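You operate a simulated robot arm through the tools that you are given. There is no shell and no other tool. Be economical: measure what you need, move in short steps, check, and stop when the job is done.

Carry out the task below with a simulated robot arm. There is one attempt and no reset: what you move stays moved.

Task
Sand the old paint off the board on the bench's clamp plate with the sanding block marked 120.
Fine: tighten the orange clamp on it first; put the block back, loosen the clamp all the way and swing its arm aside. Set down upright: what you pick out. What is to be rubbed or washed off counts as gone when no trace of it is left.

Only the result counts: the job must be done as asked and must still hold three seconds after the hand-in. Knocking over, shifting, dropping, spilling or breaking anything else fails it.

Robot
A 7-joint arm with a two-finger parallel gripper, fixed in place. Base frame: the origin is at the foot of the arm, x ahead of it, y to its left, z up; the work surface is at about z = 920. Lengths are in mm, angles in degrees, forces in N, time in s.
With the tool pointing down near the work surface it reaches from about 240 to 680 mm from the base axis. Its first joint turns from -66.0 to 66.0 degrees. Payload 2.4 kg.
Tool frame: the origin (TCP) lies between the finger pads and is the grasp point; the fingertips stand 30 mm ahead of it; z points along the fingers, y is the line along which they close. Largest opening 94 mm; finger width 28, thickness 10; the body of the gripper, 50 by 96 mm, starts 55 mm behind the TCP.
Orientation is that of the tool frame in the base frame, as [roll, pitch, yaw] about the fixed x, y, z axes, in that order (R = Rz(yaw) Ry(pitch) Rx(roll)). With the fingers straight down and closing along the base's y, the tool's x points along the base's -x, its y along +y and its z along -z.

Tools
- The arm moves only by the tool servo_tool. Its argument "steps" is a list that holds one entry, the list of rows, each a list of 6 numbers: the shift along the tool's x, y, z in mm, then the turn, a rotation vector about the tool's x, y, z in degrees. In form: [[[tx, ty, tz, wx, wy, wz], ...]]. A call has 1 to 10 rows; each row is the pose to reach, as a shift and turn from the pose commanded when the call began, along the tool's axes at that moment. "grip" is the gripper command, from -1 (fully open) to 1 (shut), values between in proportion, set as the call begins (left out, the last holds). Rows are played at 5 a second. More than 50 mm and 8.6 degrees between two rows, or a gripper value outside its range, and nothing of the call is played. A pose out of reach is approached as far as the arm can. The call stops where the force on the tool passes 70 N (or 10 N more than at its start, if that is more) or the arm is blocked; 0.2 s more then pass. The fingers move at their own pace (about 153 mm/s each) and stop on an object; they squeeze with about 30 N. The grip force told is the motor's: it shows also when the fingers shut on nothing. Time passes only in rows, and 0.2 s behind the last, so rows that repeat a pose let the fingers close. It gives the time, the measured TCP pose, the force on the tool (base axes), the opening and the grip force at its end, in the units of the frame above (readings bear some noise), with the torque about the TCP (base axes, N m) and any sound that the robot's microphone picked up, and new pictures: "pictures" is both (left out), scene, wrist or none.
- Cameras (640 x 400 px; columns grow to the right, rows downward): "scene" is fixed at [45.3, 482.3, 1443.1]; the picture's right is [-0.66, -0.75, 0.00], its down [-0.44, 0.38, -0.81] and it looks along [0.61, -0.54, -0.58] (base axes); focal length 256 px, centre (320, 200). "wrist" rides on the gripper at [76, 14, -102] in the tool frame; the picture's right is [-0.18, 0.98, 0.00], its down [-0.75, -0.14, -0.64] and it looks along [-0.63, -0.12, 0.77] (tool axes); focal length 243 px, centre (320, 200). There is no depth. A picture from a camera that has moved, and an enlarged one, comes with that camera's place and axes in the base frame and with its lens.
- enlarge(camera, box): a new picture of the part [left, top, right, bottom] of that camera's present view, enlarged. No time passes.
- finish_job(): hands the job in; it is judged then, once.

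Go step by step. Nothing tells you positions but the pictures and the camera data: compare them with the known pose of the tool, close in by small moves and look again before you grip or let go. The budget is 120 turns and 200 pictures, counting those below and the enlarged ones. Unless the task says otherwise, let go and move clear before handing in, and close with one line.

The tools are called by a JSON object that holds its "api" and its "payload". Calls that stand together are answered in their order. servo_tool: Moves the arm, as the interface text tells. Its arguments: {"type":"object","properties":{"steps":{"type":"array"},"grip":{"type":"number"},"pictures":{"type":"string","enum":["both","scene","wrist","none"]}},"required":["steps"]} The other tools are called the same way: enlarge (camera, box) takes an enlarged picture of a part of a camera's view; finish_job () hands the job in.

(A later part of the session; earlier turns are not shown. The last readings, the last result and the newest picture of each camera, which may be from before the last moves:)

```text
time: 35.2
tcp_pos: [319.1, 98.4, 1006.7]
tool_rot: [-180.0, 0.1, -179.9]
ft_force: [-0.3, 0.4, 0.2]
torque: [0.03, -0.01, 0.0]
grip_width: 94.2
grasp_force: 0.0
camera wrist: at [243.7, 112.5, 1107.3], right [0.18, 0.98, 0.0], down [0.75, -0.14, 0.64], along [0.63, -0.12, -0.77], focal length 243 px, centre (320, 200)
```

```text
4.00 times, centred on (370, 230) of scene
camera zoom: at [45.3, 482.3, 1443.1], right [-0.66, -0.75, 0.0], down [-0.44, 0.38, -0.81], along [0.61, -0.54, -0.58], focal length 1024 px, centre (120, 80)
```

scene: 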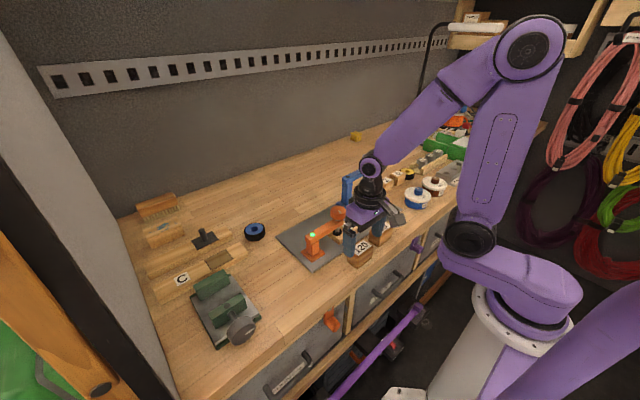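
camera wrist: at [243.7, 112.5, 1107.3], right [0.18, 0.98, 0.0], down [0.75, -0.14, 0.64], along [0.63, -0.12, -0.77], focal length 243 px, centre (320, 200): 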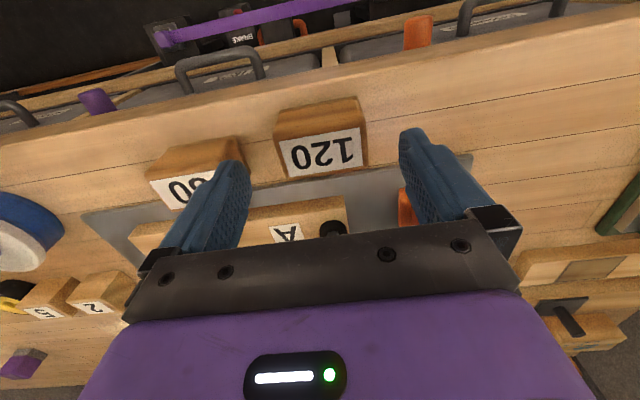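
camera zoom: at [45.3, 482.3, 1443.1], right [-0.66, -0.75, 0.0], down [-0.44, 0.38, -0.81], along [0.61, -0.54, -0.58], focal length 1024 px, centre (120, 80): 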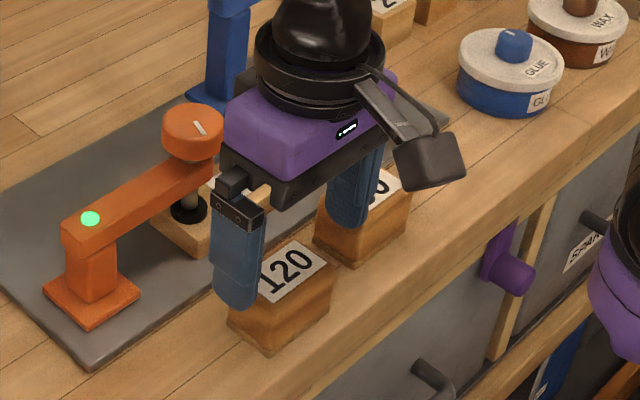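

Alignment is good, with the block top at 965 and centre (321.5,99). I'll descend and grip.

{"api": "servo_tool", "payload": {"steps": [[[-2.5, 0.5, 25, 0, 0, 0], [-2.5, 0.5, 49, 0, 0, 0], [-2.5, 0.5, 49, 0, 0, 0]]], "grip": -1, "pictures": "none"}}

{"api": "servo_tool", "payload": {"steps": [[[0, 0, 0, 0, 0, 0], [0, 0, 0, 0, 0, 0], [0, 0, 0, 0, 0, 0]]], "grip": 1}}

```text
time: 36.0
tcp_pos: [323.2, 97.0, 958.5]
tool_rot: [180.0, 0.0, -179.9]
ft_force: [0.4, -0.3, -0.9]
torque: [0.01, -0.02, -0.01]
grip_width: 93.9
grasp_force: 0.1
```

```text
time: 36.8
tcp_pos: [323.1, 97.2, 958.4]
tool_rot: [179.9, 0.0, -180.0]
ft_force: [0.0, 0.2, -0.1]
torque: [0.0, -0.02, 0.0]
grip_width: 65.7
grasp_force: 30.3
camera wrist: at [246.9, 111.4, 1058.8], right [0.18, 0.98, 0.0], down [0.75, -0.14, 0.64], along [0.63, -0.12, -0.77], focal length 243 px, centre (320, 200)
```

scene: 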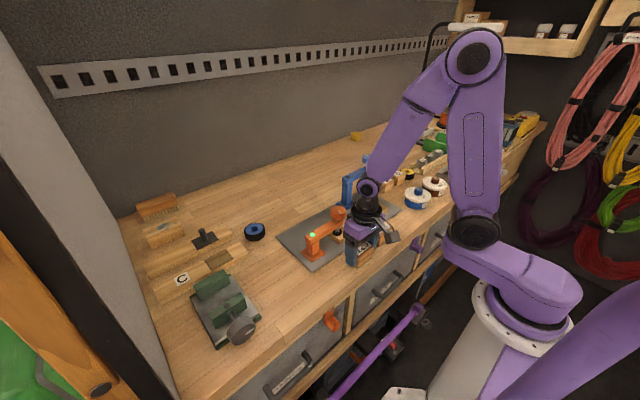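
wrist: 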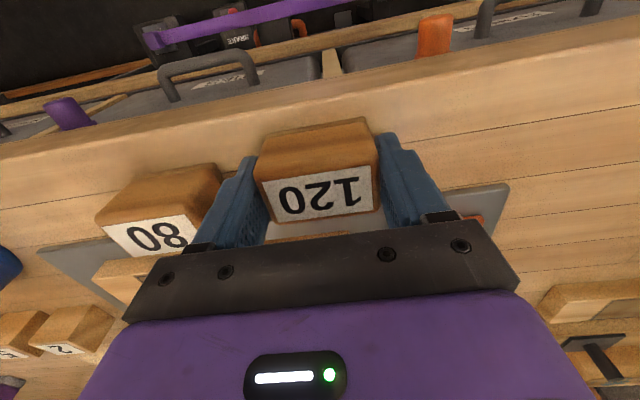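

Gripped at (323.1, 97.2, 958.4), which I'll keep as the return pose. The patch spans about x 391–438, y -74 to -14. I'll lift and move above it.

{"api": "servo_tool", "payload": {"steps": [[[0, 0, -40, 0, 0, 0], [0, 0, -80, 0, 0, 0], [0, 0, -110, 0, 0, 0], [-23, -35, -110, 0, 0, 0], [-46, -70, -110, 0, 0, 0], [-69, -106, -110, 0, 0, 0], [-91, -141, -110, 0, 0, 0], [-91, -141, -80, 0, 0, 0], [-91, -141, -50, 0, 0, 0], [-91, -141, -50, 0, 0, 0]]]}}

{"api": "enlarge", "payload": {"camera": "scene", "box": [290, 160, 420, 270]}}

```text
time: 39.0
tcp_pos: [416.3, -44.0, 1008.9]
tool_rot: [-180.0, 0.1, 180.0]
ft_force: [0.5, 0.4, -1.0]
torque: [0.0, -0.02, 0.04]
grip_width: 65.8
grasp_force: 29.4
camera wrist: at [339.5, -30.4, 1110.0], right [0.18, 0.98, 0.0], down [0.75, -0.14, 0.64], along [0.63, -0.12, -0.77], focal length 243 px, centre (320, 200)
```

scene: 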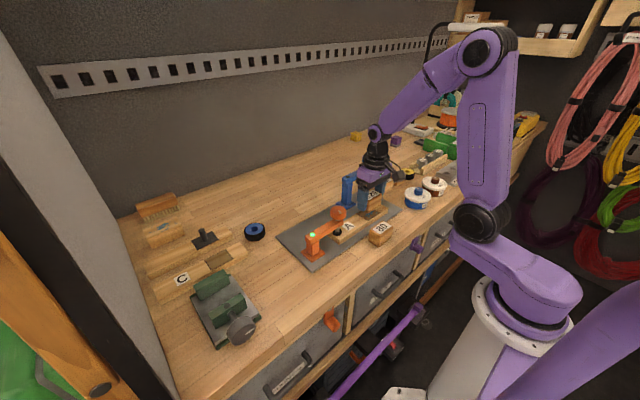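
wrist: 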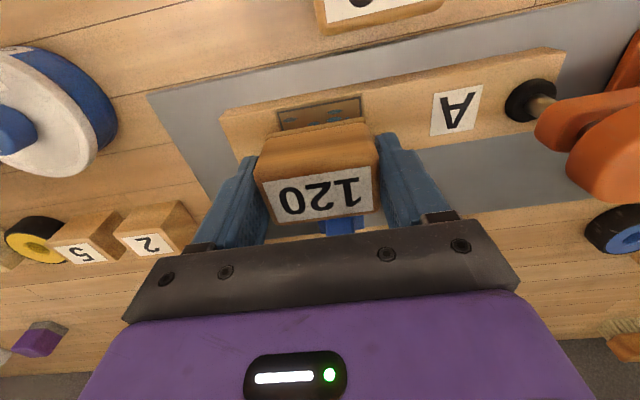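

```text
3.64 times, centred on (355, 215) of scene
camera zoom: at [45.3, 482.2, 1443.1], right [-0.66, -0.75, 0.0], down [-0.44, 0.38, -0.81], along [0.61, -0.54, -0.58], focal length 931 px, centre (193, 146)
```

zoom: 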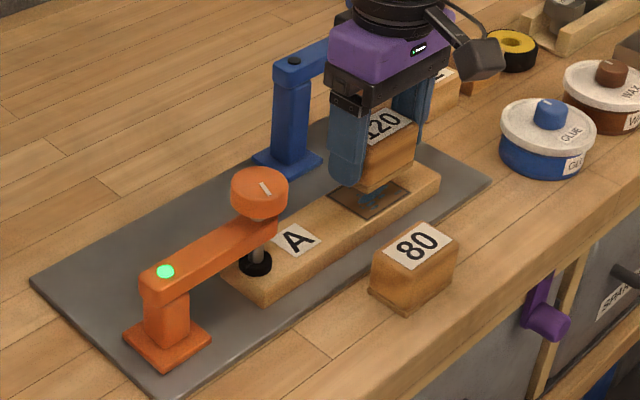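

Aligned above the patch. I'll descend gently toward contact.

{"api": "servo_tool", "payload": {"steps": [[[-1, 0, 12, 0, 0, 0], [-1, 0, 22, 0, 0, 0], [-1, 0, 25, 0, 0, 0], [-1, 0, 25, 0, 0, 0]]], "pictures": "none"}}

{"api": "servo_tool", "payload": {"steps": [[[0, 0, 1, 0, 0, 0], [0, 0, 2, 0, 0, 0], [0, 0, 3, 0, 0, 0], [0, 0, 3, 0, 0, 0]]], "pictures": "none"}}

```text
time: 40.0
tcp_pos: [417.5, -43.1, 983.7]
tool_rot: [-180.0, 0.3, 180.0]
ft_force: [-4.2, -3.0, 30.6]
torque: [-0.06, -0.01, 0.02]
grip_width: 66.1
grasp_force: 29.3
```

```text
time: 41.0
tcp_pos: [416.1, -41.2, 980.7]
tool_rot: [180.0, 0.2, 180.0]
ft_force: [4.4, -7.9, 30.8]
torque: [-0.08, -0.15, -0.02]
grip_width: 66.0
grasp_force: 30.4
```

The block contacted and slid slightly in the grip at about 30 N. I'll ease up to a lighter press.

{"api": "servo_tool", "payload": {"steps": [[[0, 0, -0.7, 0, 0, 0], [0, 0, -0.7, 0, 0, 0]]]}}

{"api": "enlarge", "payload": {"camera": "scene", "box": [330, 170, 420, 250]}}

```text
time: 41.6
tcp_pos: [415.9, -42.0, 980.3]
tool_rot: [-180.0, 0.1, 180.0]
ft_force: [7.1, -5.7, 18.5]
torque: [-0.1, -0.31, -0.09]
grip_width: 66.0
grasp_force: 30.2
camera wrist: at [339.8, -28.2, 1081.2], right [0.18, 0.98, 0.0], down [0.75, -0.14, 0.64], along [0.63, -0.12, -0.77], focal length 243 px, centre (320, 200)
```

scene: 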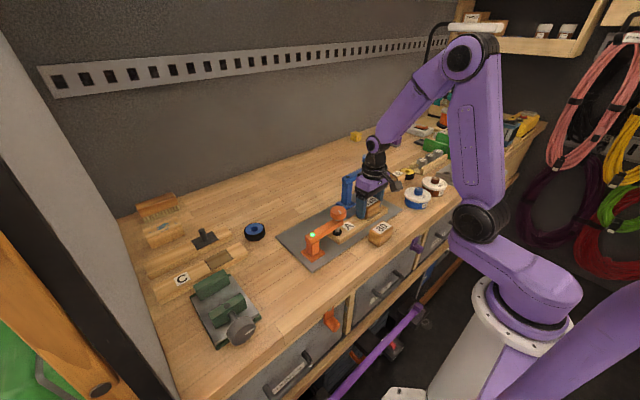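
wrist: 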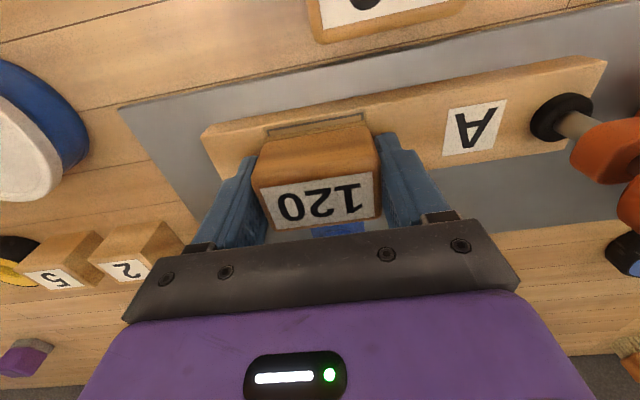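

```text
5.00 times, centred on (375, 210) of scene
camera zoom: at [45.2, 482.1, 1443.2], right [-0.66, -0.75, 0.0], down [-0.44, 0.38, -0.81], along [0.61, -0.54, -0.58], focal length 1280 px, centre (45, 150)
```

zoom: 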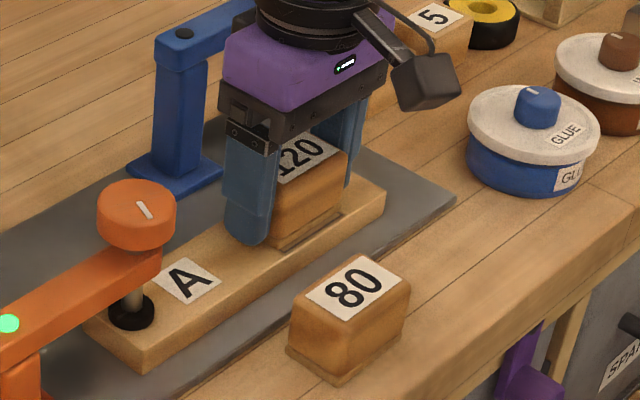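

I'll press at about 18 N and start rubbing along and across the patch.

{"api": "servo_tool", "payload": {"steps": [[[0, 15, 0, 0, 0, 0], [0, -15, 0, 0, 0, 0], [8, -15, 0, 0, 0, 0], [8, 15, 0, 0, 0, 0], [8, -15, 0, 0, 0, 0], [-8, -15, 0, 0, 0, 0], [-8, 15, 0, 0, 0, 0], [-8, -15, 0, 0, 0, 0], [0, 0, 0, 0, 0, 0]]], "pictures": "wrist"}}

```text
time: 43.6
tcp_pos: [415.4, -42.8, 980.0]
tool_rot: [-180.0, 0.0, -180.0]
ft_force: [2.2, -4.1, 8.6]
torque: [-0.06, -0.08, -0.01]
grip_width: 65.8
grasp_force: 30.4
camera wrist: at [338.9, -27.9, 1081.2], right [0.18, 0.98, 0.0], down [0.75, -0.14, 0.64], along [0.63, -0.12, -0.77], focal length 243 px, centre (320, 200)
```

wrist: 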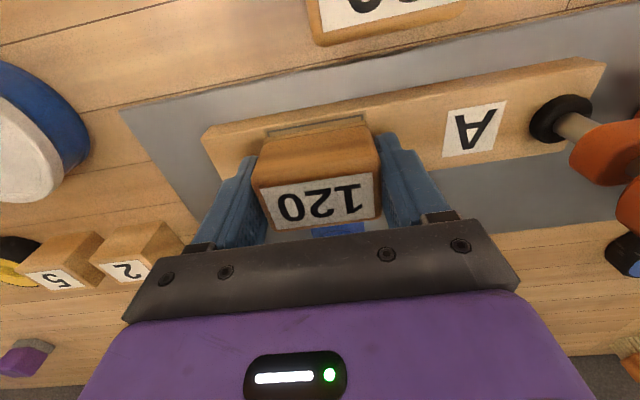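

{"api": "servo_tool", "payload": {"steps": [[[0, 18, 0.6, 0, 0, 0], [0, -18, 0.6, 0, 0, 0], [10, -18, 0.6, 0, 0, 0], [10, 18, 0.6, 0, 0, 0], [0, 18, 0.6, 0, 0, 0], [-10, 18, 0.6, 0, 0, 0], [-10, -18, 0.6, 0, 0, 0], [-10, 18, 0.6, 0, 0, 0], [0, -18, 0.6, 0, 0, 0], [0, 0, 0.6, 0, 0, 0]]], "pictures": "none"}}

{"api": "servo_tool", "payload": {"steps": [[[0, 0, -20, 0, 0, 0], [0, -30, -40, 0, 0, 0], [0, -60, -40, 0, 0, 0], [0, -95, -40, 0, 0, 0], [0, -95, -40, 0, 0, 0]]]}}

{"api": "enlarge", "payload": {"camera": "scene", "box": [330, 180, 410, 250]}}

{"api": "enlarge", "payload": {"camera": "wrist", "box": [240, 60, 480, 230]}}

```text
time: 45.8
tcp_pos: [412.1, -42.8, 977.4]
tool_rot: [180.0, -0.2, -180.0]
ft_force: [-0.2, -5.6, 14.6]
torque: [-0.13, -0.04, -0.03]
grip_width: 66.0
grasp_force: 30.4
```

```text
time: 47.0
tcp_pos: [415.1, -137.6, 1019.1]
tool_rot: [-180.0, 0.1, 180.0]
ft_force: [0.7, 0.2, -1.3]
torque: [-0.03, 0.0, 0.04]
grip_width: 65.9
grasp_force: 29.9
camera wrist: at [338.1, -123.9, 1119.3], right [0.18, 0.98, 0.0], down [0.75, -0.14, 0.64], along [0.63, -0.12, -0.77], focal length 243 px, centre (320, 200)
```

scene: 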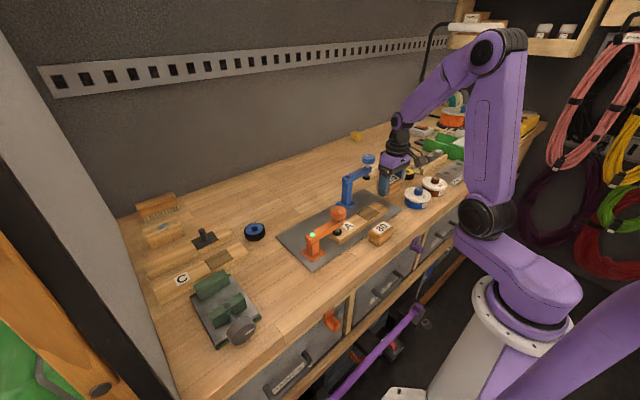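
wrist: 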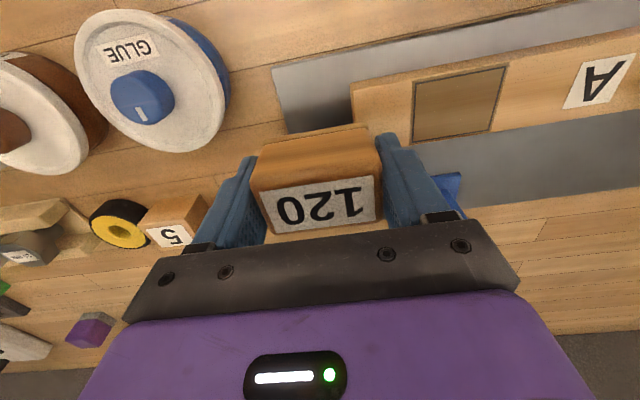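

```text
5.71 times, centred on (370, 215) of scene
camera zoom: at [45.3, 482.2, 1443.1], right [-0.66, -0.75, 0.0], down [-0.44, 0.38, -0.81], along [0.61, -0.54, -0.58], focal length 1463 px, centre (34, 114)
```

zoom: 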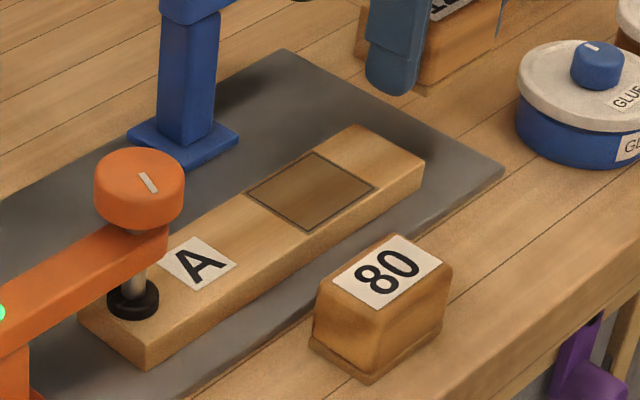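

```text
2.35 times, centred on (360, 145) of wrist
camera zoom: at [338.1, -123.9, 1119.3], right [0.18, 0.98, 0.0], down [0.75, -0.14, 0.64], along [0.63, -0.12, -0.77], focal length 571 px, centre (226, 329)
```

zoom: 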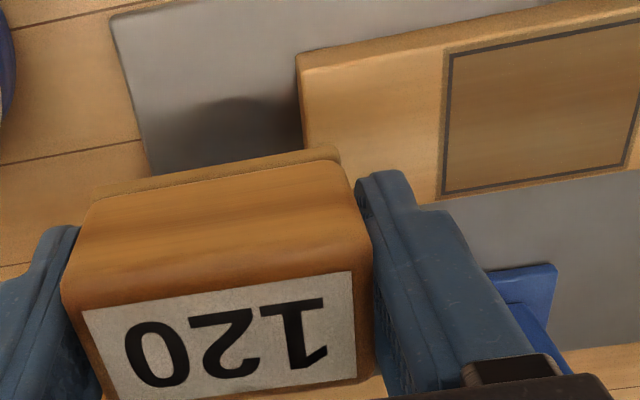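

The patch looks clean. I'll zoom in to check for any trace.

{"api": "enlarge", "payload": {"camera": "wrist", "box": [350, 40, 550, 165]}}

{"api": "enlarge", "payload": {"camera": "scene", "box": [355, 195, 410, 230]}}

```text
3.20 times, centred on (450, 102) of wrist
camera zoom: at [338.1, -123.9, 1119.3], right [0.18, 0.98, 0.0], down [0.75, -0.14, 0.64], along [0.63, -0.12, -0.77], focal length 776 px, centre (-96, 512)
```

zoom: 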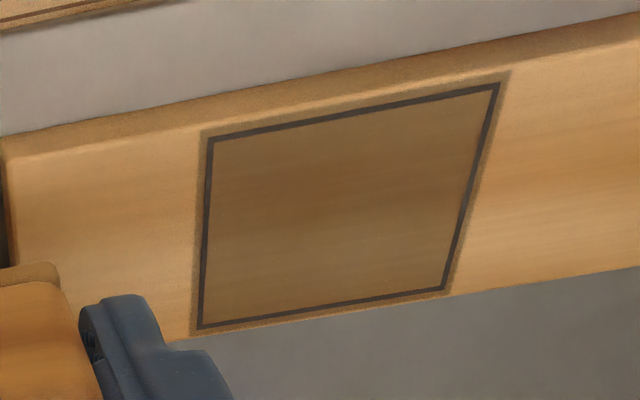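

```text
11.43 times, centred on (382, 212) of scene
camera zoom: at [45.3, 482.2, 1443.1], right [-0.66, -0.75, 0.0], down [-0.44, 0.38, -0.81], along [0.61, -0.54, -0.58], focal length 2926 px, centre (-394, 57)
```

zoom: 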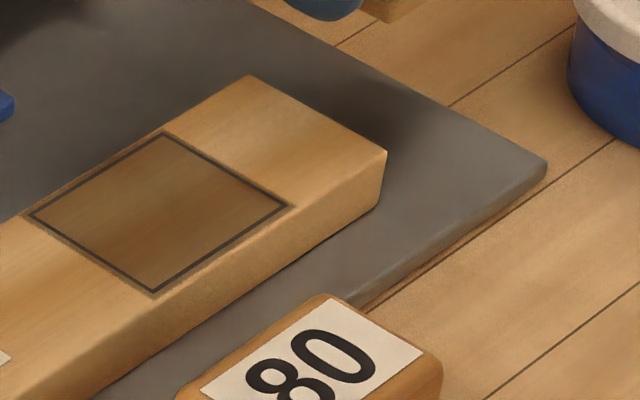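

No trace remains. I'll take the block back to its original place.

{"api": "servo_tool", "payload": {"steps": [[[0, 0, -40, 0, 0, 0], [0, 0, -70, 0, 0, 0], [16, 39, -70, 0, 0, 0], [31, 78, -70, 0, 0, 0], [46, 117, -70, 0, 0, 0], [62, 156, -70, 0, 0, 0], [77, 196, -70, 0, 0, 0], [92, 235, -70, 0, 0, 0], [92, 235, -40, 0, 0, 0], [92, 235, -40, 0, 0, 0]]], "pictures": "none"}}

{"api": "servo_tool", "payload": {"steps": [[[0, 0, 40, 0, 0, 0], [0, 0, 70, 0, 0, 0], [0, 0, 90, 0, 0, 0], [0, 0, 90, 0, 0, 0]]]}}

{"api": "enlarge", "payload": {"camera": "scene", "box": [320, 190, 420, 280]}}

```text
time: 49.2
tcp_pos: [322.3, 98.2, 1060.0]
tool_rot: [180.0, 0.0, 180.0]
ft_force: [-0.3, 0.1, -1.2]
torque: [-0.01, 0.0, 0.0]
grip_width: 65.6
grasp_force: 29.5
```

```text
time: 50.2
tcp_pos: [323.4, 97.9, 969.6]
tool_rot: [180.0, 0.0, -180.0]
ft_force: [0.3, 0.2, -1.1]
torque: [0.01, -0.02, 0.0]
grip_width: 65.8
grasp_force: 30.0
camera wrist: at [247.8, 111.8, 1069.9], right [0.18, 0.98, 0.0], down [0.75, -0.14, 0.64], along [0.63, -0.12, -0.77], focal length 243 px, centre (320, 200)
```

scene: 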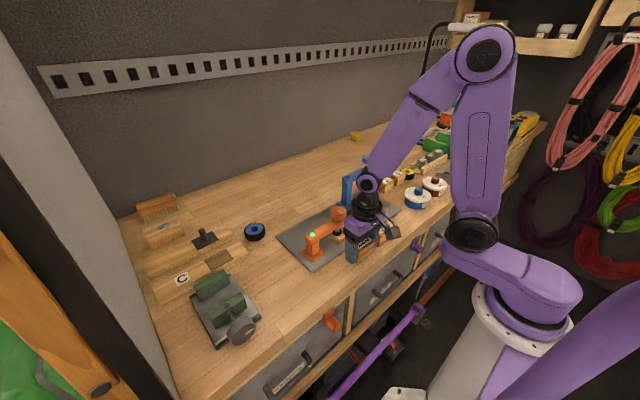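
wrist: 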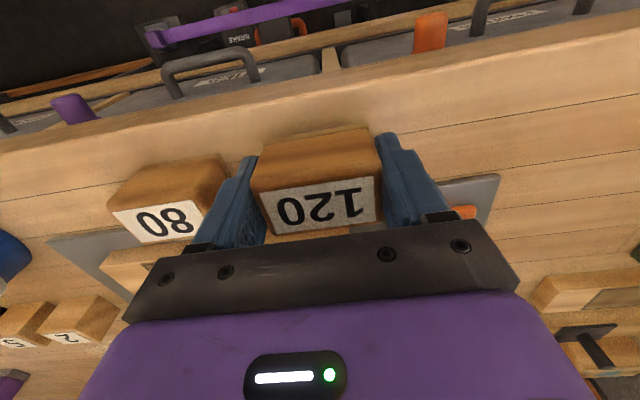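

```text
4.44 times, centred on (370, 235) of scene
camera zoom: at [45.3, 482.3, 1443.1], right [-0.66, -0.75, 0.0], down [-0.44, 0.38, -0.81], along [0.61, -0.54, -0.58], focal length 1138 px, centre (98, 44)
```

zoom: 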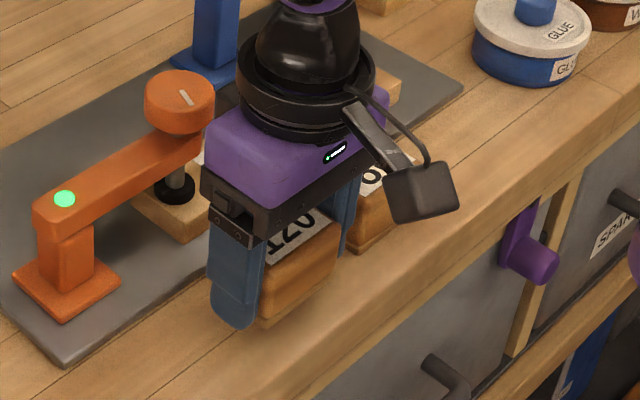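

{"api": "servo_tool", "payload": {"steps": [[[0, 0, 6, 0, 0, 0], [0, 0, 11, 0, 0, 0], [0, 0, 12, 0, 0, 0], [0, 0, 12, 0, 0, 0]]], "pictures": "none"}}

{"api": "servo_tool", "payload": {"steps": [[[0, 0, 0.8, 0, 0, 0], [0, 0, 1.5, 0, 0, 0], [0, 0, 1.5, 0, 0, 0]]], "pictures": "none"}}

```text
time: 51.2
tcp_pos: [323.4, 97.7, 957.5]
tool_rot: [-180.0, 0.1, -180.0]
ft_force: [-0.4, -0.7, -1.5]
torque: [0.0, -0.02, 0.0]
grip_width: 66.2
grasp_force: 30.1
```

```text
time: 52.0
tcp_pos: [323.4, 97.6, 956.4]
tool_rot: [180.0, -0.1, -179.9]
ft_force: [0.1, -0.1, -1.5]
torque: [0.02, -0.02, 0.02]
grip_width: 65.8
grasp_force: 30.6
```

{"api": "servo_tool", "payload": {"steps": [[[0, 0, 0.8, 0, 0, 0], [0, 0, 1.5, 0, 0, 0], [0, 0, 1.5, 0, 0, 0]]], "pictures": "none"}}

{"api": "servo_tool", "payload": {"steps": [[[0, 0, 0.8, 0, 0, 0], [0, 0, 1.5, 0, 0, 0], [0, 0, 1.5, 0, 0, 0]]], "pictures": "none"}}

```text
time: 52.8
tcp_pos: [322.3, 98.0, 954.8]
tool_rot: [180.0, 0.0, -179.9]
ft_force: [0.1, -0.7, -1.6]
torque: [0.02, 0.0, 0.04]
grip_width: 65.7
grasp_force: 30.5
```

```text
time: 53.6
tcp_pos: [323.1, 98.2, 953.3]
tool_rot: [-180.0, 0.0, 180.0]
ft_force: [0.0, 0.3, -1.4]
torque: [-0.01, 0.04, 0.03]
grip_width: 65.8
grasp_force: 30.1
```

{"api": "servo_tool", "payload": {"steps": [[[0, 0, 0.7, 0, 0, 0], [0, 0, 1.2, 0, 0, 0], [0, 0, 1.2, 0, 0, 0]]]}}

{"api": "enlarge", "payload": {"camera": "scene", "box": [340, 225, 390, 275]}}

{"api": "enlarge", "payload": {"camera": "wrist", "box": [230, 100, 430, 240]}}

```text
time: 54.4
tcp_pos: [323.1, 96.0, 951.9]
tool_rot: [-180.0, 0.1, -180.0]
ft_force: [0.3, 0.5, -1.6]
torque: [0.04, 0.01, 0.0]
grip_width: 66.0
grasp_force: 29.5
camera wrist: at [246.8, 111.8, 1052.8], right [0.18, 0.98, 0.0], down [0.75, -0.14, 0.64], along [0.63, -0.12, -0.77], focal length 243 px, centre (320, 200)
```

scene: 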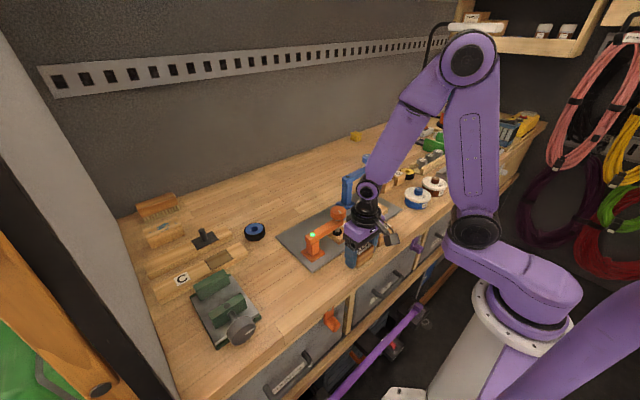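
wrist: 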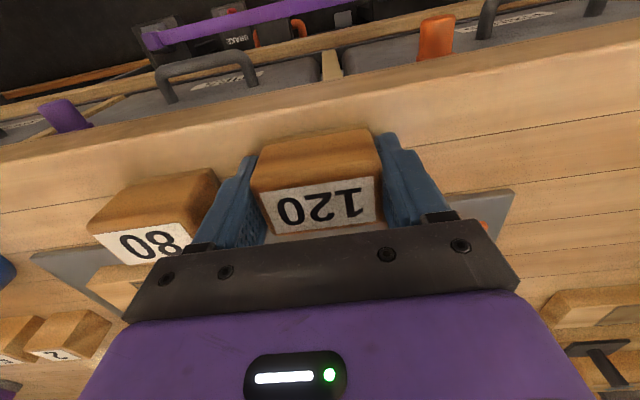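

```text
8.00 times, centred on (365, 250) of scene
camera zoom: at [45.3, 482.3, 1443.1], right [-0.66, -0.75, 0.0], down [-0.44, 0.38, -0.81], along [0.61, -0.54, -0.58], focal length 2048 px, centre (-40, -200)
```

zoom: 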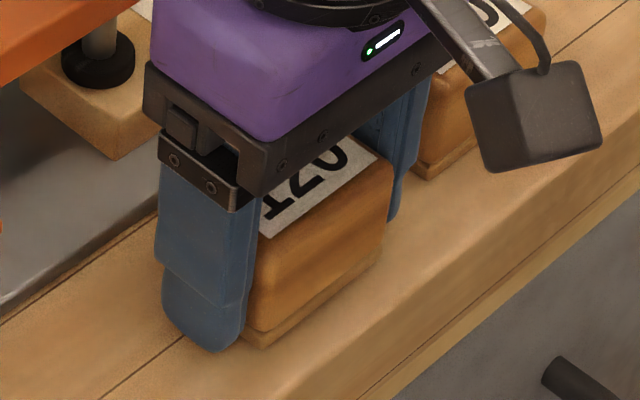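

```text
2.86 times, centred on (330, 170) of wrist
camera zoom: at [246.8, 111.8, 1052.8], right [0.18, 0.98, 0.0], down [0.75, -0.14, 0.64], along [0.63, -0.12, -0.77], focal length 693 px, centre (291, 286)
```

zoom: 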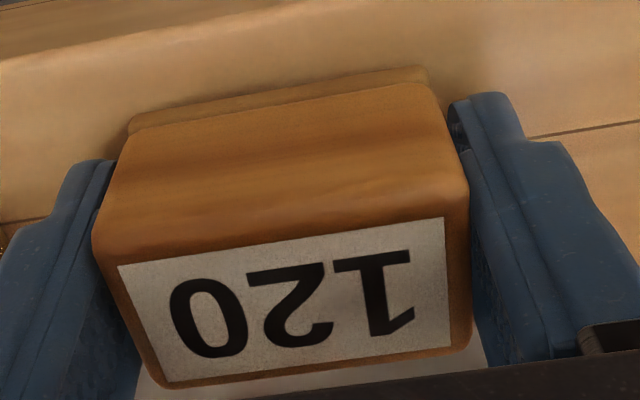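

No contact yet; the block slid about 7 mm in the grip, so its bottom is close to the bench. I'll lower in small steps.

{"api": "servo_tool", "payload": {"steps": [[[0, 0, 0.5, 0, 0, 0], [0, 0, 0.8, 0, 0, 0], [0, 0, 0.8, 0, 0, 0]]], "pictures": "none"}}

{"api": "servo_tool", "payload": {"steps": [[[0, 0, 0.4, 0, 0, 0], [0, 0, 0.7, 0, 0, 0], [0, 0, 0.7, 0, 0, 0]]], "pictures": "none"}}

```text
time: 55.2
tcp_pos: [323.6, 96.6, 950.5]
tool_rot: [180.0, 0.0, -180.0]
ft_force: [-0.3, 0.0, -1.0]
torque: [0.0, 0.01, -0.02]
grip_width: 66.2
grasp_force: 29.8
```

```text
time: 56.0
tcp_pos: [323.8, 97.4, 948.8]
tool_rot: [179.9, 0.0, -180.0]
ft_force: [1.3, -1.6, 2.4]
torque: [0.05, 0.06, 0.0]
grip_width: 65.9
grasp_force: 30.0
```

Contact felt. I'll release the block, raise clear and check.

{"api": "servo_tool", "payload": {"steps": [[[0, 0, -0.4, 0, 0, 0], [0, 0, -0.4, 0, 0, 0], [0, 0, -0.4, 0, 0, 0], [0, 0, -30, 0, 0, 0], [0, 0, -70, 0, 0, 0], [0, 0, -110, 0, 0, 0], [0, 0, -150, 0, 0, 0], [0, 0, -150, 0, 0, 0]]], "grip": -1}}

{"api": "enlarge", "payload": {"camera": "scene", "box": [290, 180, 400, 270]}}

```text
time: 57.8
tcp_pos: [323.2, 98.8, 1101.8]
tool_rot: [179.9, 0.1, 180.0]
ft_force: [-0.7, 0.4, -0.2]
torque: [-0.02, 0.02, 0.04]
grip_width: 94.0
grasp_force: 0.1
camera wrist: at [247.3, 112.7, 1201.9], right [0.18, 0.98, 0.0], down [0.75, -0.14, 0.64], along [0.63, -0.12, -0.77], focal length 243 px, centre (320, 200)
```

scene: 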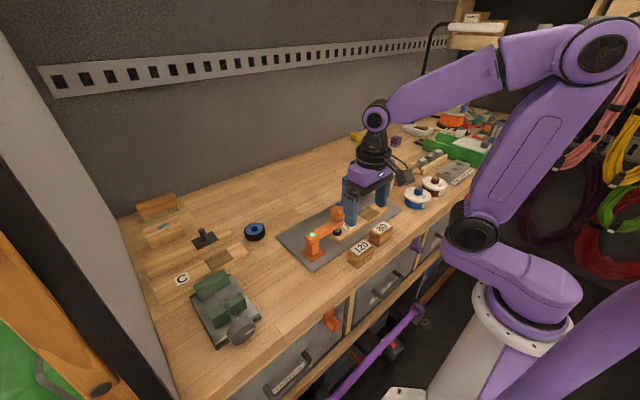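
wrist: 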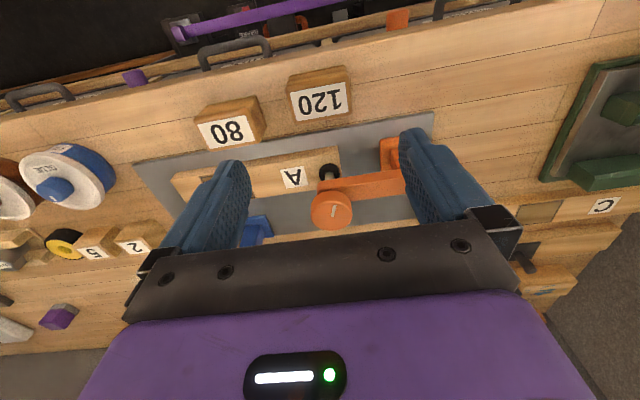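

```text
4.44 times, centred on (345, 225) of scene
camera zoom: at [45.3, 482.2, 1443.1], right [-0.66, -0.75, 0.0], down [-0.44, 0.38, -0.81], along [0.61, -0.54, -0.58], focal length 1138 px, centre (209, 89)
```

zoom: 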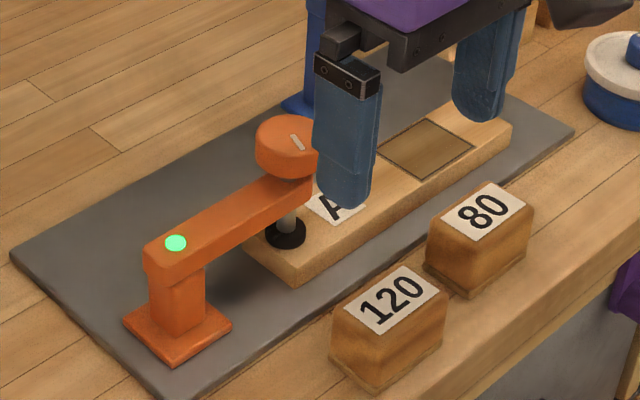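

Block 120 is back exactly where it was. Next I'll go over the knob with the wrist wound clockwise, ready to loosen.

{"api": "servo_tool", "payload": {"steps": [[[-18, -1, 0, 0, 0, 8.5], [-37, -2, 0, 0, 0, 17], [-55, -3, 0, 0, 0, 25.5], [-74, -5, 0, 0, 0, 34], [-92, -6, 0, 0, 0, 42.5], [-92, -6, 0, 0, 0, 51], [-92, -6, 0, 0, 0, 59.5], [-92, -6, 0, 0, 0, 68], [-92, -6, 0, 0, 0, 76.5], [-92, -6, 0, 0, 0, 85]]], "grip": -1, "pictures": "none"}}

{"api": "servo_tool", "payload": {"steps": [[[0, 0, 0, 0, 0, 8.5], [0, 0, 0, 0, 0, 17], [0, 0, 0, 0, 0, 25.5], [0, 0, 0, 0, 0, 34], [0, 0, 0, 0, 0, 42.5], [0, 0, 0, 0, 0, 42.5]]]}}

```text
time: 60.0
tcp_pos: [415.5, 91.0, 1100.5]
tool_rot: [179.9, 0.0, 94.9]
ft_force: [-0.2, 0.0, 0.5]
torque: [-0.03, 0.0, 0.01]
grip_width: 94.0
grasp_force: 0.1
```

```text
time: 61.4
tcp_pos: [414.3, 90.7, 1099.6]
tool_rot: [-180.0, 0.0, 52.4]
ft_force: [-0.1, -0.3, -0.7]
torque: [0.0, 0.03, 0.0]
grip_width: 93.9
grasp_force: 0.0
camera wrist: at [472.3, 142.9, 1200.8], right [0.67, -0.75, 0.0], down [-0.57, -0.51, 0.64], along [-0.48, -0.43, -0.77], focal length 243 px, centre (320, 200)
```

scene: 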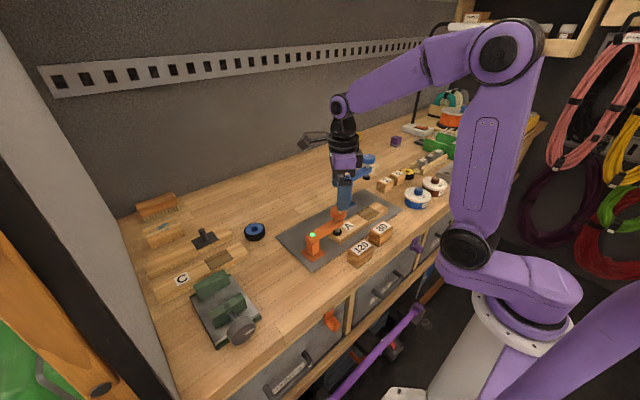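
wrist: 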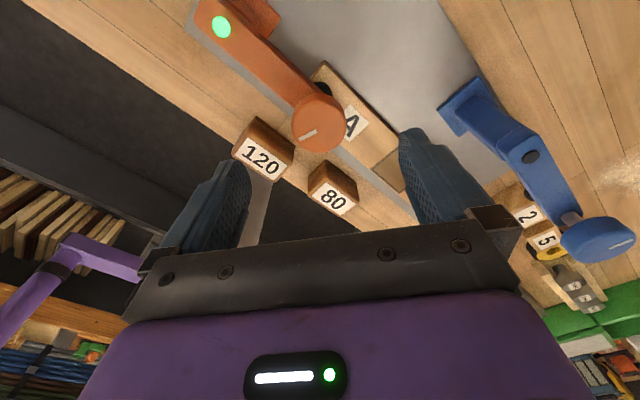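

The wrist reaches yaw 52, giving about 210° of loosening range. I'll descend and grip the knob.

{"api": "servo_tool", "payload": {"steps": [[[2, -1, 30, 0, 0, 0], [2, -1, 55, 0, 0, 0], [2, -1, 66, 0, 0, 0], [2, -1, 66, 0, 0, 0]]], "grip": -1, "pictures": "none"}}

{"api": "servo_tool", "payload": {"steps": [[[0, 0, 0, 0, 0, 0], [0, 0, 0, 0, 0, 0], [0, 0, 0, 0, 0, 0], [0, 0, 0, 0, 0, -8.5], [0, 0, 0, 0, 0, -17], [0, 0, -0.5, 0, 0, -25.5], [0, 0, -0.5, 0, 0, -34], [0, 0, -1, 0, 0, -42.5], [0, 0, -1, 0, 0, -51], [0, 0, -1.2, 0, 0, -59.5]]], "grip": 1}}

```text
time: 62.4
tcp_pos: [416.9, 94.2, 1033.8]
tool_rot: [180.0, -0.1, 52.6]
ft_force: [-0.1, 1.1, 0.4]
torque: [0.03, -0.04, -0.01]
grip_width: 94.0
grasp_force: 0.1
```

```text
time: 64.6
tcp_pos: [416.6, 95.2, 1035.7]
tool_rot: [-179.9, -0.1, 112.3]
ft_force: [-0.8, 6.6, -31.4]
torque: [0.18, 0.18, -0.01]
grip_width: 41.1
grasp_force: 44.6
camera wrist: at [400.2, 170.2, 1135.8], right [0.98, 0.2, 0.0], down [0.16, -0.75, 0.64], along [0.13, -0.63, -0.77], focal length 243 px, centre (320, 200)
```

scene: 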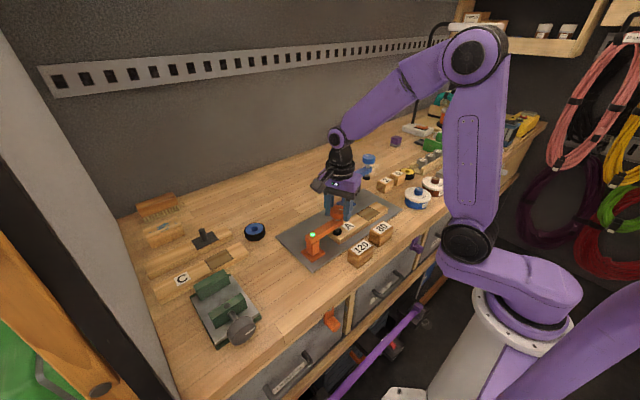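
wrist: 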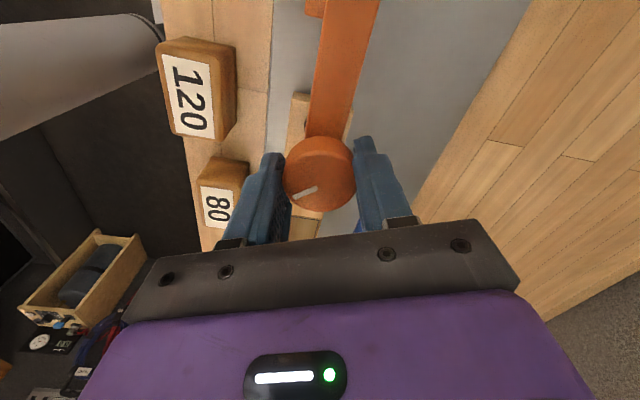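

{"api": "servo_tool", "payload": {"steps": [[[0, 0, 1, 0, 0, -8.5], [0, 0, 1, 0, 0, -17], [0, 0, 1, 0, 0, -25.5], [0, 0, 1, 0, 0, -34], [0, 0, 1, 0, 0, -42.5], [0, 0, 1, 0, 0, -51], [0, 0, 1, 0, 0, -59.5], [0, 0, 1, 0, 0, -68]]], "pictures": "none"}}

{"api": "servo_tool", "payload": {"steps": [[[0, 0, 0, 0, 0, -8.5], [0, 0, 0, 0, 0, -17], [0, 0, 0, 0, 0, -25.5], [0, 0, 0, 0, 0, -34], [0, 0, 0, 0, 0, -42.5], [0, 0, 0, 0, 0, -51], [0, 0, 0, 0, 0, -59.5], [0, 0, 0, 0, 0, -68], [0, 0, 0, 0, 0, -76.5]]]}}

```text
time: 66.4
tcp_pos: [416.2, 93.3, 1036.3]
tool_rot: [179.9, 0.1, -179.9]
ft_force: [-1.7, -8.5, 13.8]
torque: [-0.14, 0.27, 0.0]
grip_width: 40.9
grasp_force: 44.9
```

```text
time: 68.4
tcp_pos: [414.4, 93.4, 1034.2]
tool_rot: [-179.9, 0.1, -103.3]
ft_force: [6.1, -17.7, 27.6]
torque: [-0.26, 0.01, -0.42]
grip_width: 41.0
grasp_force: 44.9
camera wrist: at [383.8, 22.8, 1135.2], right [-0.91, 0.41, 0.0], down [0.31, 0.7, 0.64], along [0.26, 0.59, -0.77], focal length 243 px, centre (320, 200)
```

scene: 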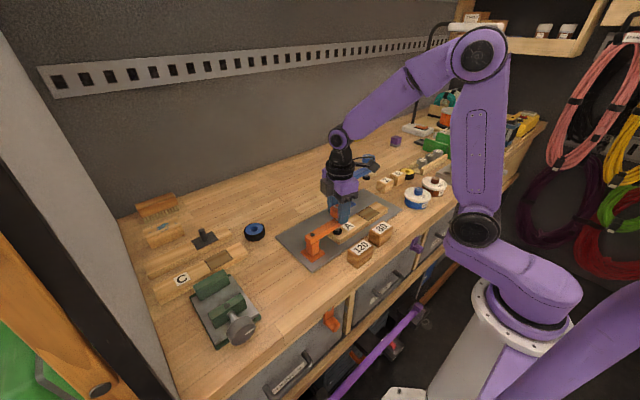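
wrist: 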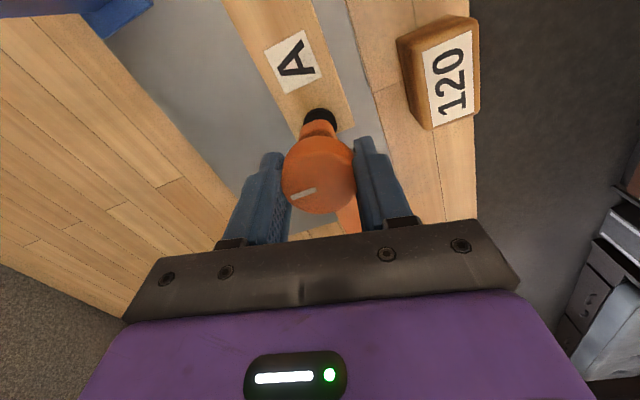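

The knob mark is back near its starting angle and resistance is appearing. I'll nudge a little more to confirm the stop.

{"api": "servo_tool", "payload": {"steps": [[[0, 0, -1, 0, 0, -5], [0, 0, -1, 0, 0, -10], [0, 0, -1, 0, 0, -10]]]}}

```text
time: 69.2
tcp_pos: [416.4, 93.8, 1035.0]
tool_rot: [-180.0, 0.0, -93.3]
ft_force: [11.1, -0.8, 2.5]
torque: [0.33, -0.33, -0.89]
grip_width: 40.8
grasp_force: 44.7
camera wrist: at [397.0, 19.5, 1135.8], right [-0.97, 0.24, 0.0], down [0.19, 0.74, 0.64], along [0.16, 0.62, -0.77], focal length 243 px, centre (320, 200)
```

scene: 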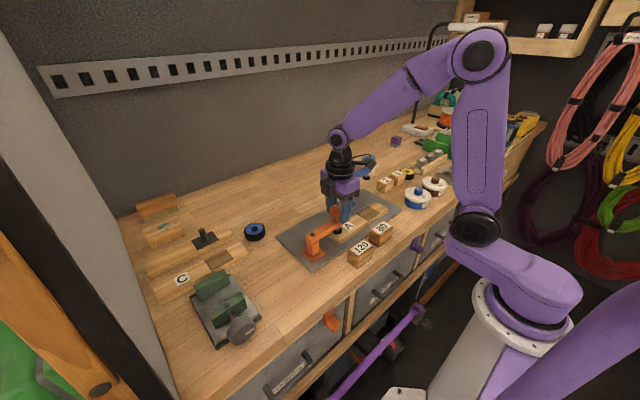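
wrist: 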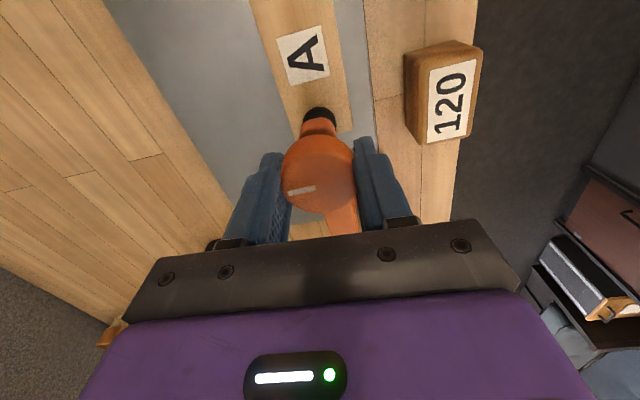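

The torque of -0.89 N m confirms the end stop, so the clamp is fully loose. I'll release, rise and rewind to grip the arm for the swing.

{"api": "servo_tool", "payload": {"steps": [[[0, 0, 0, 0, 0, 0], [0, 0, 0, 0, 0, 0], [0, 0, -40, 0, 0, 0], [0, 0, -85, 0, 0, 0], [-27, 3, -85, 0, 0, 8.5], [-54, 5, -85, 0, 0, 17], [-54, 5, -85, 0, 0, 25.5], [-54, 5, -85, 0, 0, 34], [-54, 5, -85, 0, 0, 42.5], [-54, 5, -85, 0, 0, 51]]], "grip": -1, "pictures": "none"}}

{"api": "servo_tool", "payload": {"steps": [[[0, 0, 0, 0, 0, 8.5], [0, 0, 0, 0, 0, 17], [0, 0, 0, 0, 0, 25.5], [0, 0, 0, 0, 0, 34], [0, 0, 0, 0, 0, 42.5], [0, 0, 0, 0, 0, 51], [0, 0, 0, 0, 0, 59.5], [0, 0, 0, 0, 0, 68], [0, 0, 0, 0, 0, 76.5], [0, 0, 0, 0, 0, 85]]], "pictures": "none"}}

{"api": "servo_tool", "payload": {"steps": [[[0, 0, 0, 0, 0, 8.5], [0, 0, 0, 0, 0, 17], [0, 0, 0, 0, 0, 25.5], [0, 0, 0, 0, 0, 34], [0, 0, 0, 0, 0, 40.7], [0, 0, 0, 0, 0, 40.7]]]}}

{"api": "enlarge", "payload": {"camera": "scene", "box": [290, 180, 400, 270]}}

```text
time: 71.4
tcp_pos: [414.3, 147.0, 1119.5]
tool_rot: [180.0, 0.0, -144.6]
ft_force: [0.0, 0.3, -1.1]
torque: [0.01, -0.01, 0.02]
grip_width: 94.1
grasp_force: 0.0
```

```text
time: 73.6
tcp_pos: [414.9, 147.6, 1121.0]
tool_rot: [-179.9, 0.0, 130.4]
ft_force: [-0.4, -0.3, 0.3]
torque: [0.04, 0.0, 0.01]
grip_width: 94.2
grasp_force: 0.1
```

```text
time: 75.0
tcp_pos: [413.9, 147.6, 1120.0]
tool_rot: [180.0, 0.0, 89.7]
ft_force: [0.0, -0.4, 0.0]
torque: [-0.01, 0.0, 0.01]
grip_width: 94.3
grasp_force: 0.1
camera wrist: at [428.3, 224.1, 1221.0], right [0.98, -0.19, 0.0], down [-0.15, -0.75, 0.64], along [-0.12, -0.63, -0.77], focal length 243 px, centre (320, 200)
```

scene: 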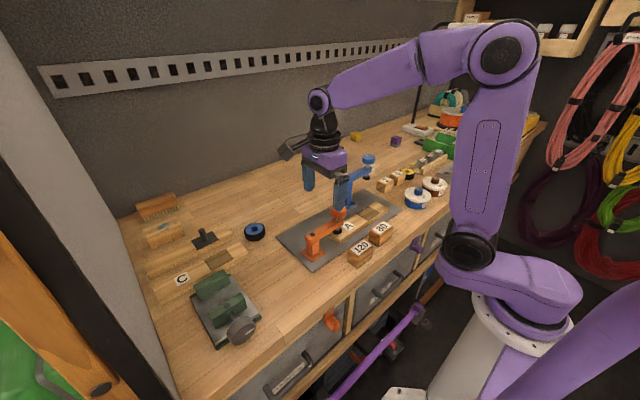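
wrist: 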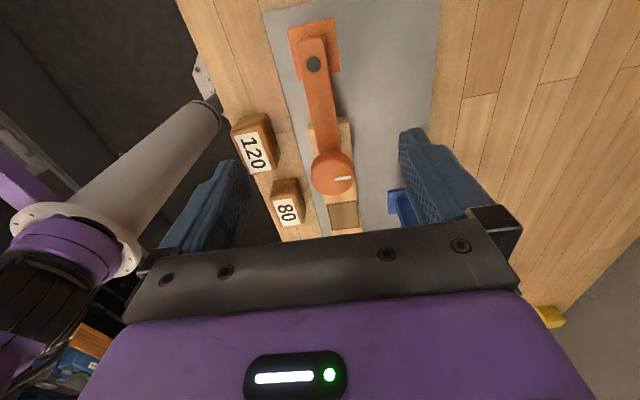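

```text
4.44 times, centred on (345, 225) of scene
camera zoom: at [45.3, 482.3, 1443.1], right [-0.66, -0.75, 0.0], down [-0.44, 0.38, -0.81], along [0.61, -0.54, -0.58], focal length 1138 px, centre (209, 89)
```

zoom: 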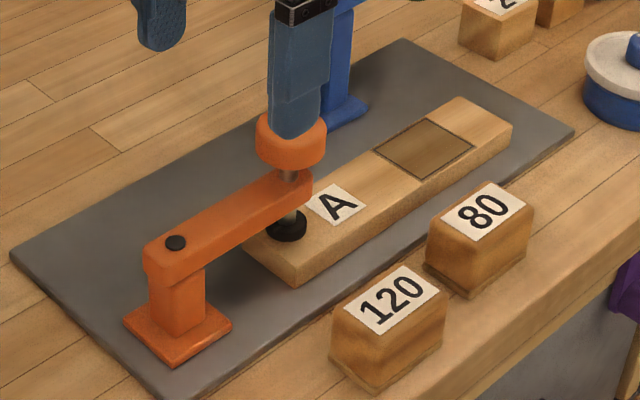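

The lamp is off and the mark is at its original angle. I'll descend around the clamp arm and grip it.

{"api": "servo_tool", "payload": {"steps": [[[0, 0, 40, 0, 0, 0], [0, 0, 80, 0, 0, 0], [0, 0, 110, 0, 0, 0], [0, 0, 124, 0, 0, 0], [0, 0, 124, 0, 0, 0]]], "pictures": "none"}}

{"api": "servo_tool", "payload": {"steps": [[[0, 0, 0, 0, 0, 0], [0, 0, 0, 0, 0, 0], [0, 0, 0, 0, 0, 0], [0.3, 4.6, 0, 0, 0, -7.5], [1.2, 9.2, 0, 0, 0, -15], [2.7, 13.5, 0, 0, 0, -22.5], [4.7, 17.7, 0, 0, 0, -30], [7.3, 21.6, 0, 0, 0, -37.5], [10.4, 25, 0, 0, 0, -45]]], "grip": 1}}

{"api": "servo_tool", "payload": {"steps": [[[0.3, 4.6, 0, 0, 0, -7.5], [1.2, 9.2, 0, 0, 0, -15], [2.7, 13.5, 0, 0, 0, -22.5], [4.7, 17.7, 0, 0, 0, -30], [7.3, 21.6, 0, 0, 0, -37.5], [10.4, 25, 0, 0, 0, -45], [10.4, 25, 0, 0, 0, -45]]]}}

```text
time: 76.2
tcp_pos: [414.7, 146.5, 995.2]
tool_rot: [179.9, 0.0, 89.8]
ft_force: [0.8, 0.1, -0.2]
torque: [0.02, 0.02, -0.02]
grip_width: 93.9
grasp_force: 0.1
```

```text
time: 78.2
tcp_pos: [440.0, 157.4, 996.5]
tool_rot: [180.0, 0.0, 134.9]
ft_force: [18.2, -3.9, -39.6]
torque: [-0.07, 0.01, -0.52]
grip_width: 28.3
grasp_force: 45.1
camera wrist: at [396.3, 221.6, 1096.9], right [0.83, 0.56, 0.0], down [0.43, -0.63, 0.64], along [0.36, -0.53, -0.77], focal length 243 px, centre (320, 200)
```

scene: 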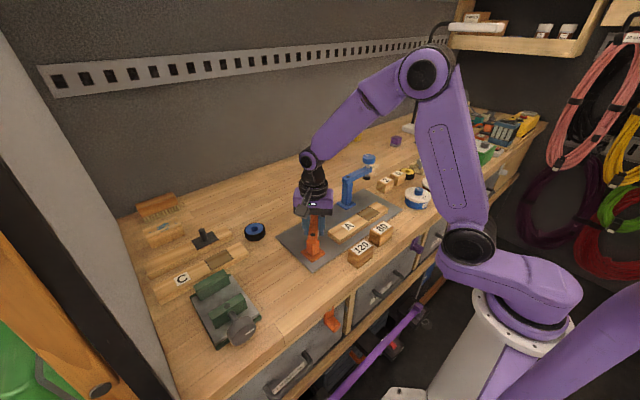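
wrist: 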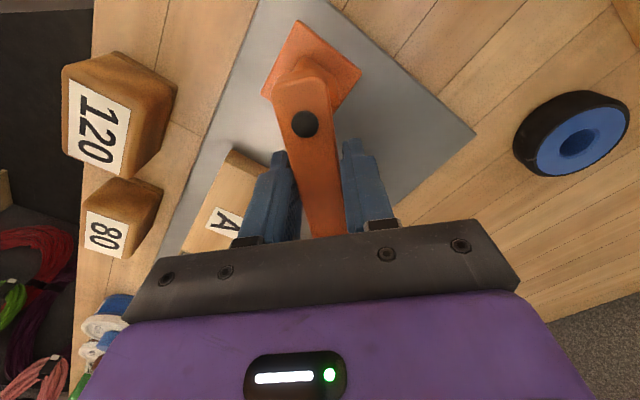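

```text
time: 79.8
tcp_pos: [450.9, 183.5, 997.3]
tool_rot: [-180.0, 0.0, 179.8]
ft_force: [16.5, -12.0, -20.0]
torque: [-0.13, 0.6, 0.44]
grip_width: 28.4
grasp_force: 44.7
camera wrist: at [374.1, 197.4, 1097.7], right [0.19, 0.98, 0.0], down [0.75, -0.14, 0.64], along [0.63, -0.12, -0.77], focal length 243 px, centre (320, 200)
```

scene: 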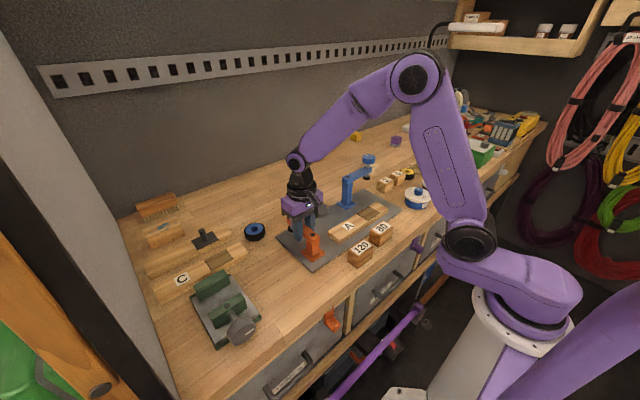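
wrist: 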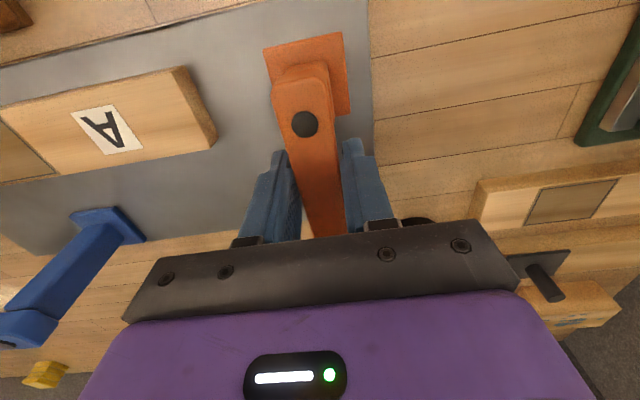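

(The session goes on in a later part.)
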